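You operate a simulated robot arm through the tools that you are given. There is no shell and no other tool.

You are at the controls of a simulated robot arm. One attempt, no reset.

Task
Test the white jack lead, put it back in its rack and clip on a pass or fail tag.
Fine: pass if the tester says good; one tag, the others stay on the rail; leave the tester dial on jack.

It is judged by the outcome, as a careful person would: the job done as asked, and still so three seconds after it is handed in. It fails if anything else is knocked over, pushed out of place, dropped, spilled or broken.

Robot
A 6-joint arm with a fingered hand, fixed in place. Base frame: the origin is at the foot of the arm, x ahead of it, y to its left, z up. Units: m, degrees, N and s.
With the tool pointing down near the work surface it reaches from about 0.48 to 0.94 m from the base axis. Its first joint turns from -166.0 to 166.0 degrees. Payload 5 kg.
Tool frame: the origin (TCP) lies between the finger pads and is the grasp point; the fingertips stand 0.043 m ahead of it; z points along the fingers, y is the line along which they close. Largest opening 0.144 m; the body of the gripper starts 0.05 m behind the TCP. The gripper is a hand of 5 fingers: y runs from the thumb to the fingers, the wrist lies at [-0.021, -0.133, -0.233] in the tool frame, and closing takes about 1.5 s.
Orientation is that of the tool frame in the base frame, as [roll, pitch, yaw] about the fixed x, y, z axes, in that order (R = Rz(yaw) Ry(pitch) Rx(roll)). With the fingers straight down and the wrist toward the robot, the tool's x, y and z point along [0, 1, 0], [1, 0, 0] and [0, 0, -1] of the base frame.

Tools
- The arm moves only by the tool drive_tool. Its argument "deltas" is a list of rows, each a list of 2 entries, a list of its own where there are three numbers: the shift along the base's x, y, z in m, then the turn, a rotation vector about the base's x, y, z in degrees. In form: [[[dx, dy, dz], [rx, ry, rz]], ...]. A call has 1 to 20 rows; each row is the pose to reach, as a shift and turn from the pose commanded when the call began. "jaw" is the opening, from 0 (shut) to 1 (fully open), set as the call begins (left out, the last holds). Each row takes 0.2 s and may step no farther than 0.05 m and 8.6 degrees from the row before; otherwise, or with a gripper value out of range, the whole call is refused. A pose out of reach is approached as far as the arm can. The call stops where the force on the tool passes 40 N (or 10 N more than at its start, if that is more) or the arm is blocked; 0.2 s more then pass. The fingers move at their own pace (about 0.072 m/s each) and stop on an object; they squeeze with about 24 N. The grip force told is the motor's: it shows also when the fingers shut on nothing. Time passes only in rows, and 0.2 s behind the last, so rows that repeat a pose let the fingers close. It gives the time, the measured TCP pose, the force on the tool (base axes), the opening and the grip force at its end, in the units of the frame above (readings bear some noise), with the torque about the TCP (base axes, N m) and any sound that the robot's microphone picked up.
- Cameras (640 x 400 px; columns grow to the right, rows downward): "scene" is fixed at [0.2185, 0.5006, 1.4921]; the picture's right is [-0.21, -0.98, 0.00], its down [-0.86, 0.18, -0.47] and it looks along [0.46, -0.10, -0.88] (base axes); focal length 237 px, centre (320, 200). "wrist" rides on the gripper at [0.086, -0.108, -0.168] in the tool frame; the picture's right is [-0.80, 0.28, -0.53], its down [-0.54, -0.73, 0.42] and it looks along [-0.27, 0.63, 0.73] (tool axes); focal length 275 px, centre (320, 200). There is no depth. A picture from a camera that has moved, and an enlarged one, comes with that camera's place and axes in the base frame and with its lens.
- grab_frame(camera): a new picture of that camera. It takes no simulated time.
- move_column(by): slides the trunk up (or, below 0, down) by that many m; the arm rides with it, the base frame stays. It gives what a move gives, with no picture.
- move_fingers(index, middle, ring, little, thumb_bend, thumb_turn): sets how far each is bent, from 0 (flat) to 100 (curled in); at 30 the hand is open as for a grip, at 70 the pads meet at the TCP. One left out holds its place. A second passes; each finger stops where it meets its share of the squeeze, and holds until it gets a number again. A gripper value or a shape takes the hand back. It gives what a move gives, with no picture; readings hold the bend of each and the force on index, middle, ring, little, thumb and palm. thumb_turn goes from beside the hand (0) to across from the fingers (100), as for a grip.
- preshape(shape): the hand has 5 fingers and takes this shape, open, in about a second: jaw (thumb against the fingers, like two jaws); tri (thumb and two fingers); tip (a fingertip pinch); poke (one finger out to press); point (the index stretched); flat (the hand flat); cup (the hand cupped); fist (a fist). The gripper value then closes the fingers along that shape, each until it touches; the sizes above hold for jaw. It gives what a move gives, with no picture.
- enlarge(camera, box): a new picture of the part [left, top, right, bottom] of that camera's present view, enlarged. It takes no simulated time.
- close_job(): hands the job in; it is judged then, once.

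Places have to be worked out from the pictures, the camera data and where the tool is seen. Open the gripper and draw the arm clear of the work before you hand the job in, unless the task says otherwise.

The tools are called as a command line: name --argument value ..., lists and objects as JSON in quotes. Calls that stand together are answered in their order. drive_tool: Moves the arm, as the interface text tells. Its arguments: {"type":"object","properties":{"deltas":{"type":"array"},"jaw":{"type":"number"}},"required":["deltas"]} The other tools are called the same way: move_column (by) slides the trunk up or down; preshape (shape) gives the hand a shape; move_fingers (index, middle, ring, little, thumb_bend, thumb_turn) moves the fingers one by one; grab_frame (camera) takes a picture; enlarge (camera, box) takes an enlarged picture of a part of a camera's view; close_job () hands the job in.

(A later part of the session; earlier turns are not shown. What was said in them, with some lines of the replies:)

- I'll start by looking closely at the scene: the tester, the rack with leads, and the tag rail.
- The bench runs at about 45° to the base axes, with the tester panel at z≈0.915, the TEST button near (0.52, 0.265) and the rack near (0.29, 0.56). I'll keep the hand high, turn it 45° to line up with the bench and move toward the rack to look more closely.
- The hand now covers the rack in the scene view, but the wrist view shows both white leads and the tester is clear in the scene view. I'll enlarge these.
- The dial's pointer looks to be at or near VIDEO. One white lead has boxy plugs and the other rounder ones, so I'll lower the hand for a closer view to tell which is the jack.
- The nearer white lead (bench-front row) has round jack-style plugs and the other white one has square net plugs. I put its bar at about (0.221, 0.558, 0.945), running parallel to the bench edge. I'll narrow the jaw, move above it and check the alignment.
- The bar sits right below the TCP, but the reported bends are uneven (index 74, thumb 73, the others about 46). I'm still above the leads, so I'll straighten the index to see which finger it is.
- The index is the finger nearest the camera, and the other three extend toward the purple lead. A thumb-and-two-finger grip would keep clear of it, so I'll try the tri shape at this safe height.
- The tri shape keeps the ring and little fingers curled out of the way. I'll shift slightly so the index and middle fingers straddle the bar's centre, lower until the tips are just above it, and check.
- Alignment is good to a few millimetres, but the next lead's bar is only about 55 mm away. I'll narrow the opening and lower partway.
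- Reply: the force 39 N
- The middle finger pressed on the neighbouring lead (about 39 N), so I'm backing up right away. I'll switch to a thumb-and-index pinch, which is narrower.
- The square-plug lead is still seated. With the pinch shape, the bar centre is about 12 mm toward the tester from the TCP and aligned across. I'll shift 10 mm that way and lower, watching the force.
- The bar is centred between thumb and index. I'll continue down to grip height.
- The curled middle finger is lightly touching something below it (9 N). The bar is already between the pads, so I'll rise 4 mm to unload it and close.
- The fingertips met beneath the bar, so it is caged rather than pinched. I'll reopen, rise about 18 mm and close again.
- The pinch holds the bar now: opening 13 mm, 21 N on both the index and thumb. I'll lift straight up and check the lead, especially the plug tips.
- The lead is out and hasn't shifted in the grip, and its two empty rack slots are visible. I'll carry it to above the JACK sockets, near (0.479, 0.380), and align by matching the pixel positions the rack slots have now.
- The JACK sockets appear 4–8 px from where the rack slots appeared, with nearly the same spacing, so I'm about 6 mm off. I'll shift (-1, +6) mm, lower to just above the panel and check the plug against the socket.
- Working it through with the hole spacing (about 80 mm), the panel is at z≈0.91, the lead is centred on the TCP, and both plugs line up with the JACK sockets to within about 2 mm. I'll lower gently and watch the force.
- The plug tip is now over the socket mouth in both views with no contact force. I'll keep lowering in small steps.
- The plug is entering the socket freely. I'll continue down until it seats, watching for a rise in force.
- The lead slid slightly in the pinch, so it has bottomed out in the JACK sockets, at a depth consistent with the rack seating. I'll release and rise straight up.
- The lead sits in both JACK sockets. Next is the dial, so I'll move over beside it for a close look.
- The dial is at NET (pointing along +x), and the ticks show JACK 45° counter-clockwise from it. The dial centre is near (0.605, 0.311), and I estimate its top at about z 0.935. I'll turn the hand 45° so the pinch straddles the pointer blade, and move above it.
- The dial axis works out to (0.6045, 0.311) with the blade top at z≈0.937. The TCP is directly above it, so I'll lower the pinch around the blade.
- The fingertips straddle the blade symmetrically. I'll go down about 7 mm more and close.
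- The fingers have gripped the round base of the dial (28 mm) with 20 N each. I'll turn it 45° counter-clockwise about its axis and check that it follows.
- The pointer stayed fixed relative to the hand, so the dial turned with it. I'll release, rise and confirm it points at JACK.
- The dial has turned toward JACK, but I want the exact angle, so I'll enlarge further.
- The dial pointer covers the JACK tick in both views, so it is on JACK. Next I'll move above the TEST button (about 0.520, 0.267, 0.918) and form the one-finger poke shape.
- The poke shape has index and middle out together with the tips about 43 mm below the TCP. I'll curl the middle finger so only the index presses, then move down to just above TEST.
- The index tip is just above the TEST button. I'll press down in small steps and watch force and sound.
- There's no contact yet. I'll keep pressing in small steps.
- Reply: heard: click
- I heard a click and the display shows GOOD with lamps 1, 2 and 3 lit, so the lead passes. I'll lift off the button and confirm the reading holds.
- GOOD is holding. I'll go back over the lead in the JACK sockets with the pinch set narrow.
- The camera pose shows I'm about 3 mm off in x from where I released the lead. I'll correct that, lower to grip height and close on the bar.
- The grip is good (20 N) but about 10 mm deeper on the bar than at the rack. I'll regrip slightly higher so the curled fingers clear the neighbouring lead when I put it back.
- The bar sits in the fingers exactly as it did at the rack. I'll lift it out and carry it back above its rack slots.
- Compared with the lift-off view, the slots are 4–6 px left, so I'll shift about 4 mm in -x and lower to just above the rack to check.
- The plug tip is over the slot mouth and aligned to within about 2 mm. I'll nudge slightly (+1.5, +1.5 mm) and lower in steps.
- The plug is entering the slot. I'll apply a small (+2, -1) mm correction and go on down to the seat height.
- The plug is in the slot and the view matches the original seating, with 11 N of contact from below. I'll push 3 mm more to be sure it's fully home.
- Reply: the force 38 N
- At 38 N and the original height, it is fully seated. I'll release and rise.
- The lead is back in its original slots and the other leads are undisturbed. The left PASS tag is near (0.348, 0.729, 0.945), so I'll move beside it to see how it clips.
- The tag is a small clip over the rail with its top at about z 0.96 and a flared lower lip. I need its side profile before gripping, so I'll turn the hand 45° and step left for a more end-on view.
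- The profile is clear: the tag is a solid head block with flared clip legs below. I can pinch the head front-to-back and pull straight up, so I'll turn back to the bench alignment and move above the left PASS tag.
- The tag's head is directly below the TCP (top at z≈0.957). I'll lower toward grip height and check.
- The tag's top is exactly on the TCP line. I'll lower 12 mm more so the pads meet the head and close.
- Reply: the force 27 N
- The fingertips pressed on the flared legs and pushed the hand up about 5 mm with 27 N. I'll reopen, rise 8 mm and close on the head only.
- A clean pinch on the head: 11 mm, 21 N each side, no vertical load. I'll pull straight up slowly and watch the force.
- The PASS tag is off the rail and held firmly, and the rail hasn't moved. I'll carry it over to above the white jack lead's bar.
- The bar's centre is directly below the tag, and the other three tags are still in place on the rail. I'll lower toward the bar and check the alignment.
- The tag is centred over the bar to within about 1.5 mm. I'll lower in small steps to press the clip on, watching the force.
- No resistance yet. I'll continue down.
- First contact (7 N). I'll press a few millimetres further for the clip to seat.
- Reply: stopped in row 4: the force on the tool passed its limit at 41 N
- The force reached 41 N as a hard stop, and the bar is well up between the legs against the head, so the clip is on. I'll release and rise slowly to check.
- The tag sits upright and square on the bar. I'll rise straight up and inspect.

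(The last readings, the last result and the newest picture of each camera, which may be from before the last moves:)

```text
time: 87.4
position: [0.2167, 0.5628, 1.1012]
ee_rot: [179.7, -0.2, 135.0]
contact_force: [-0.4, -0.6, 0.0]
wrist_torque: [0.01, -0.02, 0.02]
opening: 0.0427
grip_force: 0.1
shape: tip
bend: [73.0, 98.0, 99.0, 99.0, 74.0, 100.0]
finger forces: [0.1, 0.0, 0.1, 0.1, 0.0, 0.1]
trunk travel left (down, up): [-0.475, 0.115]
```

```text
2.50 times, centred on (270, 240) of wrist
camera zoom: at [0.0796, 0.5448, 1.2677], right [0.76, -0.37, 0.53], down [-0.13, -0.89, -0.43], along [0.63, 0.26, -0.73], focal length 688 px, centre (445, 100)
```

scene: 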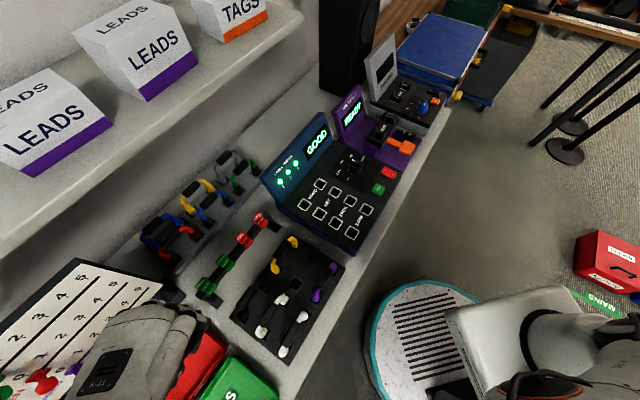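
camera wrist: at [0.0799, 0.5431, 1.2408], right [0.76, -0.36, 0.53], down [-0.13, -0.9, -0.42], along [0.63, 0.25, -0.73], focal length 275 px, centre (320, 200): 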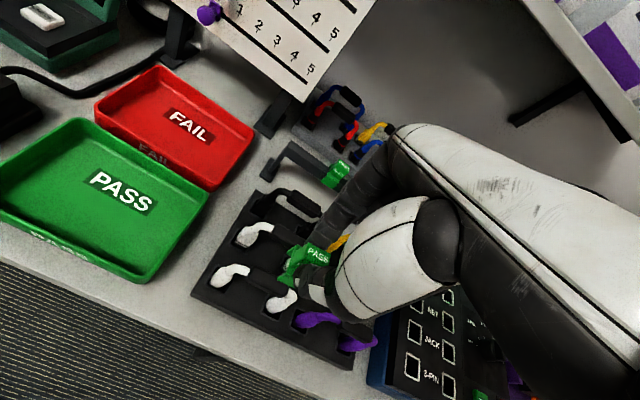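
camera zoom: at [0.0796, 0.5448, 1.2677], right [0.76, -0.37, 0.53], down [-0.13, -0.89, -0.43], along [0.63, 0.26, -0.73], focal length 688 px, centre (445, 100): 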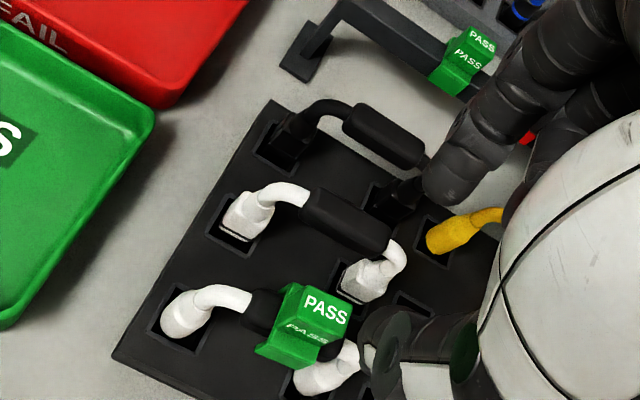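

The tag, lead and neighbours all look right. I'll take one end-on view to confirm the clip legs are around the bar and the plugs are fully down.

drive_tool --deltas '[[[-0.023, 0.005, 0.01], [0, 0, -8]], [[-0.046, 0.01, 0.01], [0, 0, -16]], [[-0.07, 0.015, 0.01], [0, 0, -24]], [[-0.092, 0.02, 0.01], [0, 0, -32]], [[-0.115, 0.025, 0.0], [0, 0, -40]], [[-0.136, 0.03, -0.01], [0, 0, -48]]]'

grab_frame --camera "wrist"

enlarge --camera "wrist" --box '[250, 130, 370, 250]'

enlarge --camera "scene" --box '[190, 190, 350, 370]'

```text
time: 88.8
position: [0.0833, 0.592, 1.0898]
ee_rot: [179.5, -0.2, 86.9]
contact_force: [0.0, 0.6, 1.1]
wrist_torque: [0.02, -0.01, -0.02]
opening: 0.0428
grip_force: 0.0
shape: tip
bend: [73.0, 98.0, 99.0, 99.0, 74.0, 100.0]
finger forces: [0.1, 0.1, 0.0, 0.0, 0.0, 0.0]
trunk travel left (down, up): [-0.475, 0.115]
```

```text
taken
camera wrist: at [-0.0209, 0.6834, 1.2571], right [0.24, -0.81, 0.53], down [-0.75, -0.5, -0.43], along [0.62, -0.3, -0.73], focal length 275 px, centre (320, 200)
```

wrist: 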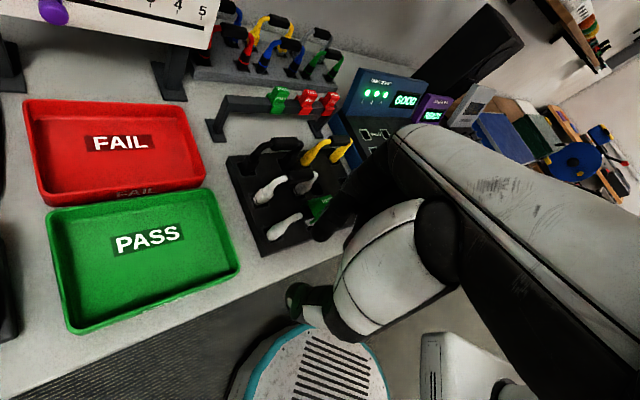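

```text
3.33 times, centred on (310, 190) of wrist
camera zoom: at [-0.0209, 0.6834, 1.2571], right [0.24, -0.81, 0.53], down [-0.75, -0.5, -0.43], along [0.62, -0.3, -0.73], focal length 918 px, centre (353, 233)
```

zoom: 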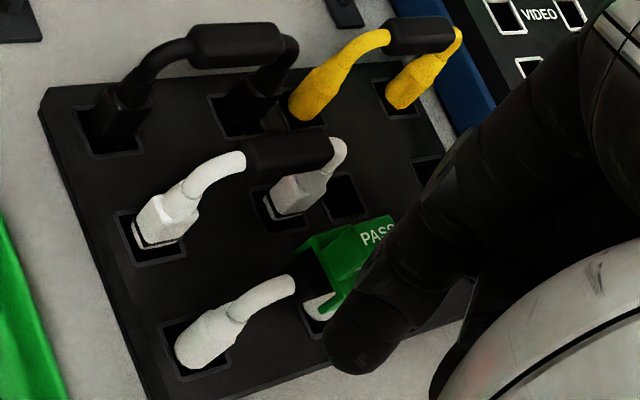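

```text
2.22 times, centred on (270, 280) of scene
camera zoom: at [0.2185, 0.5006, 1.4921], right [-0.21, -0.98, 0.0], down [-0.86, 0.18, -0.47], along [0.46, -0.1, -0.88], focal length 526 px, centre (431, 22)
```

zoom: 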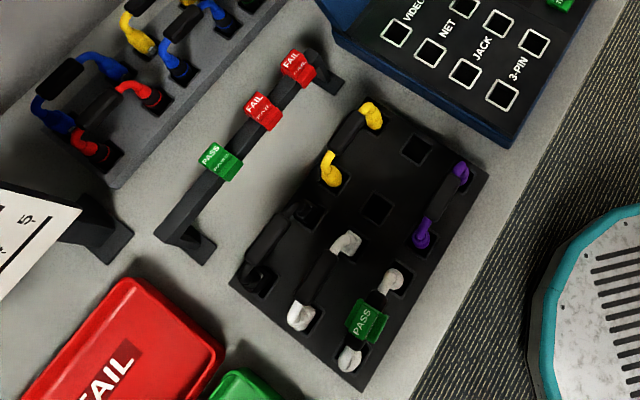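

The scene view shows the PASS tag clipped on the white jack lead in its rack, with one PASS and two FAIL tags left on the rail. I'll open the hand, draw the arm up and away, and do a final check of everything.

drive_tool --deltas '[[[0, 0, 0.04], [0, 0, 0]], [[0, 0, 0.08], [0, 0, 0]], [[-0.03, -0.0, 0.12], [0, 0, 0]], [[-0.06, -0.0, 0.14], [0, 0, 0]], [[-0.06, -0.0, 0.14], [0, 0, 0]], [[-0.06, -0.0, 0.14], [0, 0, 0]], [[-0.06, -0.0, 0.14], [0, 0, 0]], [[-0.06, -0.0, 0.14], [0, 0, 0]]]' --jaw 1

grab_frame --camera "scene"

enlarge --camera "scene" --box '[230, 240, 330, 360]'

enlarge --camera "scene" --box '[270, 110, 410, 250]'

grab_frame --camera "wrist"

```text
time: 90.6
position: [0.0372, 0.5894, 1.241]
ee_rot: [179.9, -1.2, 85.8]
contact_force: [-0.3, 0.4, 0.9]
wrist_torque: [-0.01, 0.0, -0.04]
opening: 0.1439
grip_force: 0.1
shape: tip
bend: [30.0, 98.0, 99.0, 99.0, 30.0, 98.0]
finger forces: [0.1, 0.0, 0.1, 0.0, 0.1, 0.0]
trunk travel left (down, up): [-0.475, 0.115]
```

```text
taken
```

scene: 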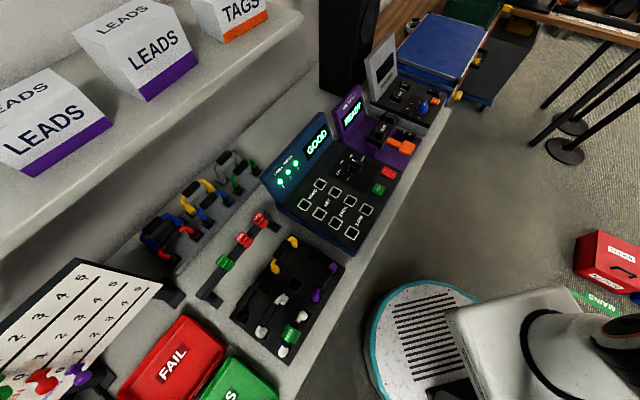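

```text
3.33 times, centred on (280, 300) of scene
camera zoom: at [0.2185, 0.5006, 1.4921], right [-0.21, -0.98, 0.0], down [-0.86, 0.18, -0.47], along [0.46, -0.1, -0.88], focal length 789 px, centre (453, -133)
```

zoom: 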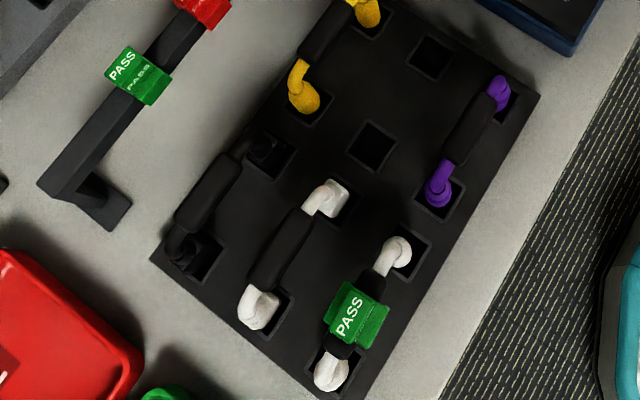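

```text
2.86 times, centred on (340, 180) of scene
camera zoom: at [0.2185, 0.5006, 1.4921], right [-0.21, -0.98, 0.0], down [-0.86, 0.18, -0.47], along [0.46, -0.1, -0.88], focal length 676 px, centre (263, 257)
```

zoom: 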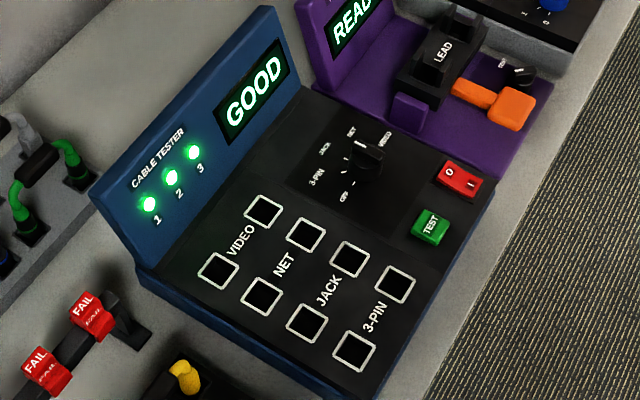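

```text
taken
camera wrist: at [-0.0637, 0.6796, 1.4095], right [0.22, -0.83, 0.52], down [-0.76, -0.48, -0.44], along [0.61, -0.3, -0.74], focal length 275 px, centre (320, 200)
```

wrist: 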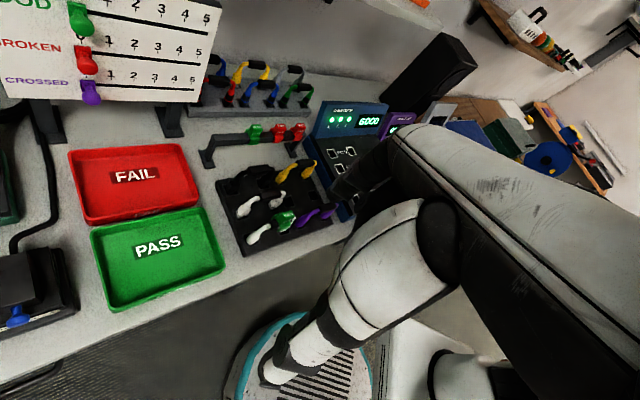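

Everything checks out: the tester still shows GOOD with its dial on JACK, and the white jack lead is in its original slots with one PASS tag clipped on. The other three tags are on the rail, nothing else has moved, and the hand is open and clear, so I'm handing the job in.

close_job

```text
The job is handed in.
```

I tested the white jack lead and it passed. The tester showed GOOD with lamps 1, 2 and 3 all lit.

- **Lead:** it is back in its original slots in the rack, pushed fully down, with one PASS tag clipped on its bar.
- **Tags:** the other three (one PASS, two FAIL) are still on the rail.
- **Tester:** I turned the dial from NET to JACK for the test and left it on JACK.

While first reaching for the lead, a finger pressed on the other white lead, the one with square plugs, with about 39 N. I backed off at once, and in the later pictures that lead looks seated and unmoved.

The final pictures showed nothing else moved. The hand was open and clear of the bench before I handed the job in.
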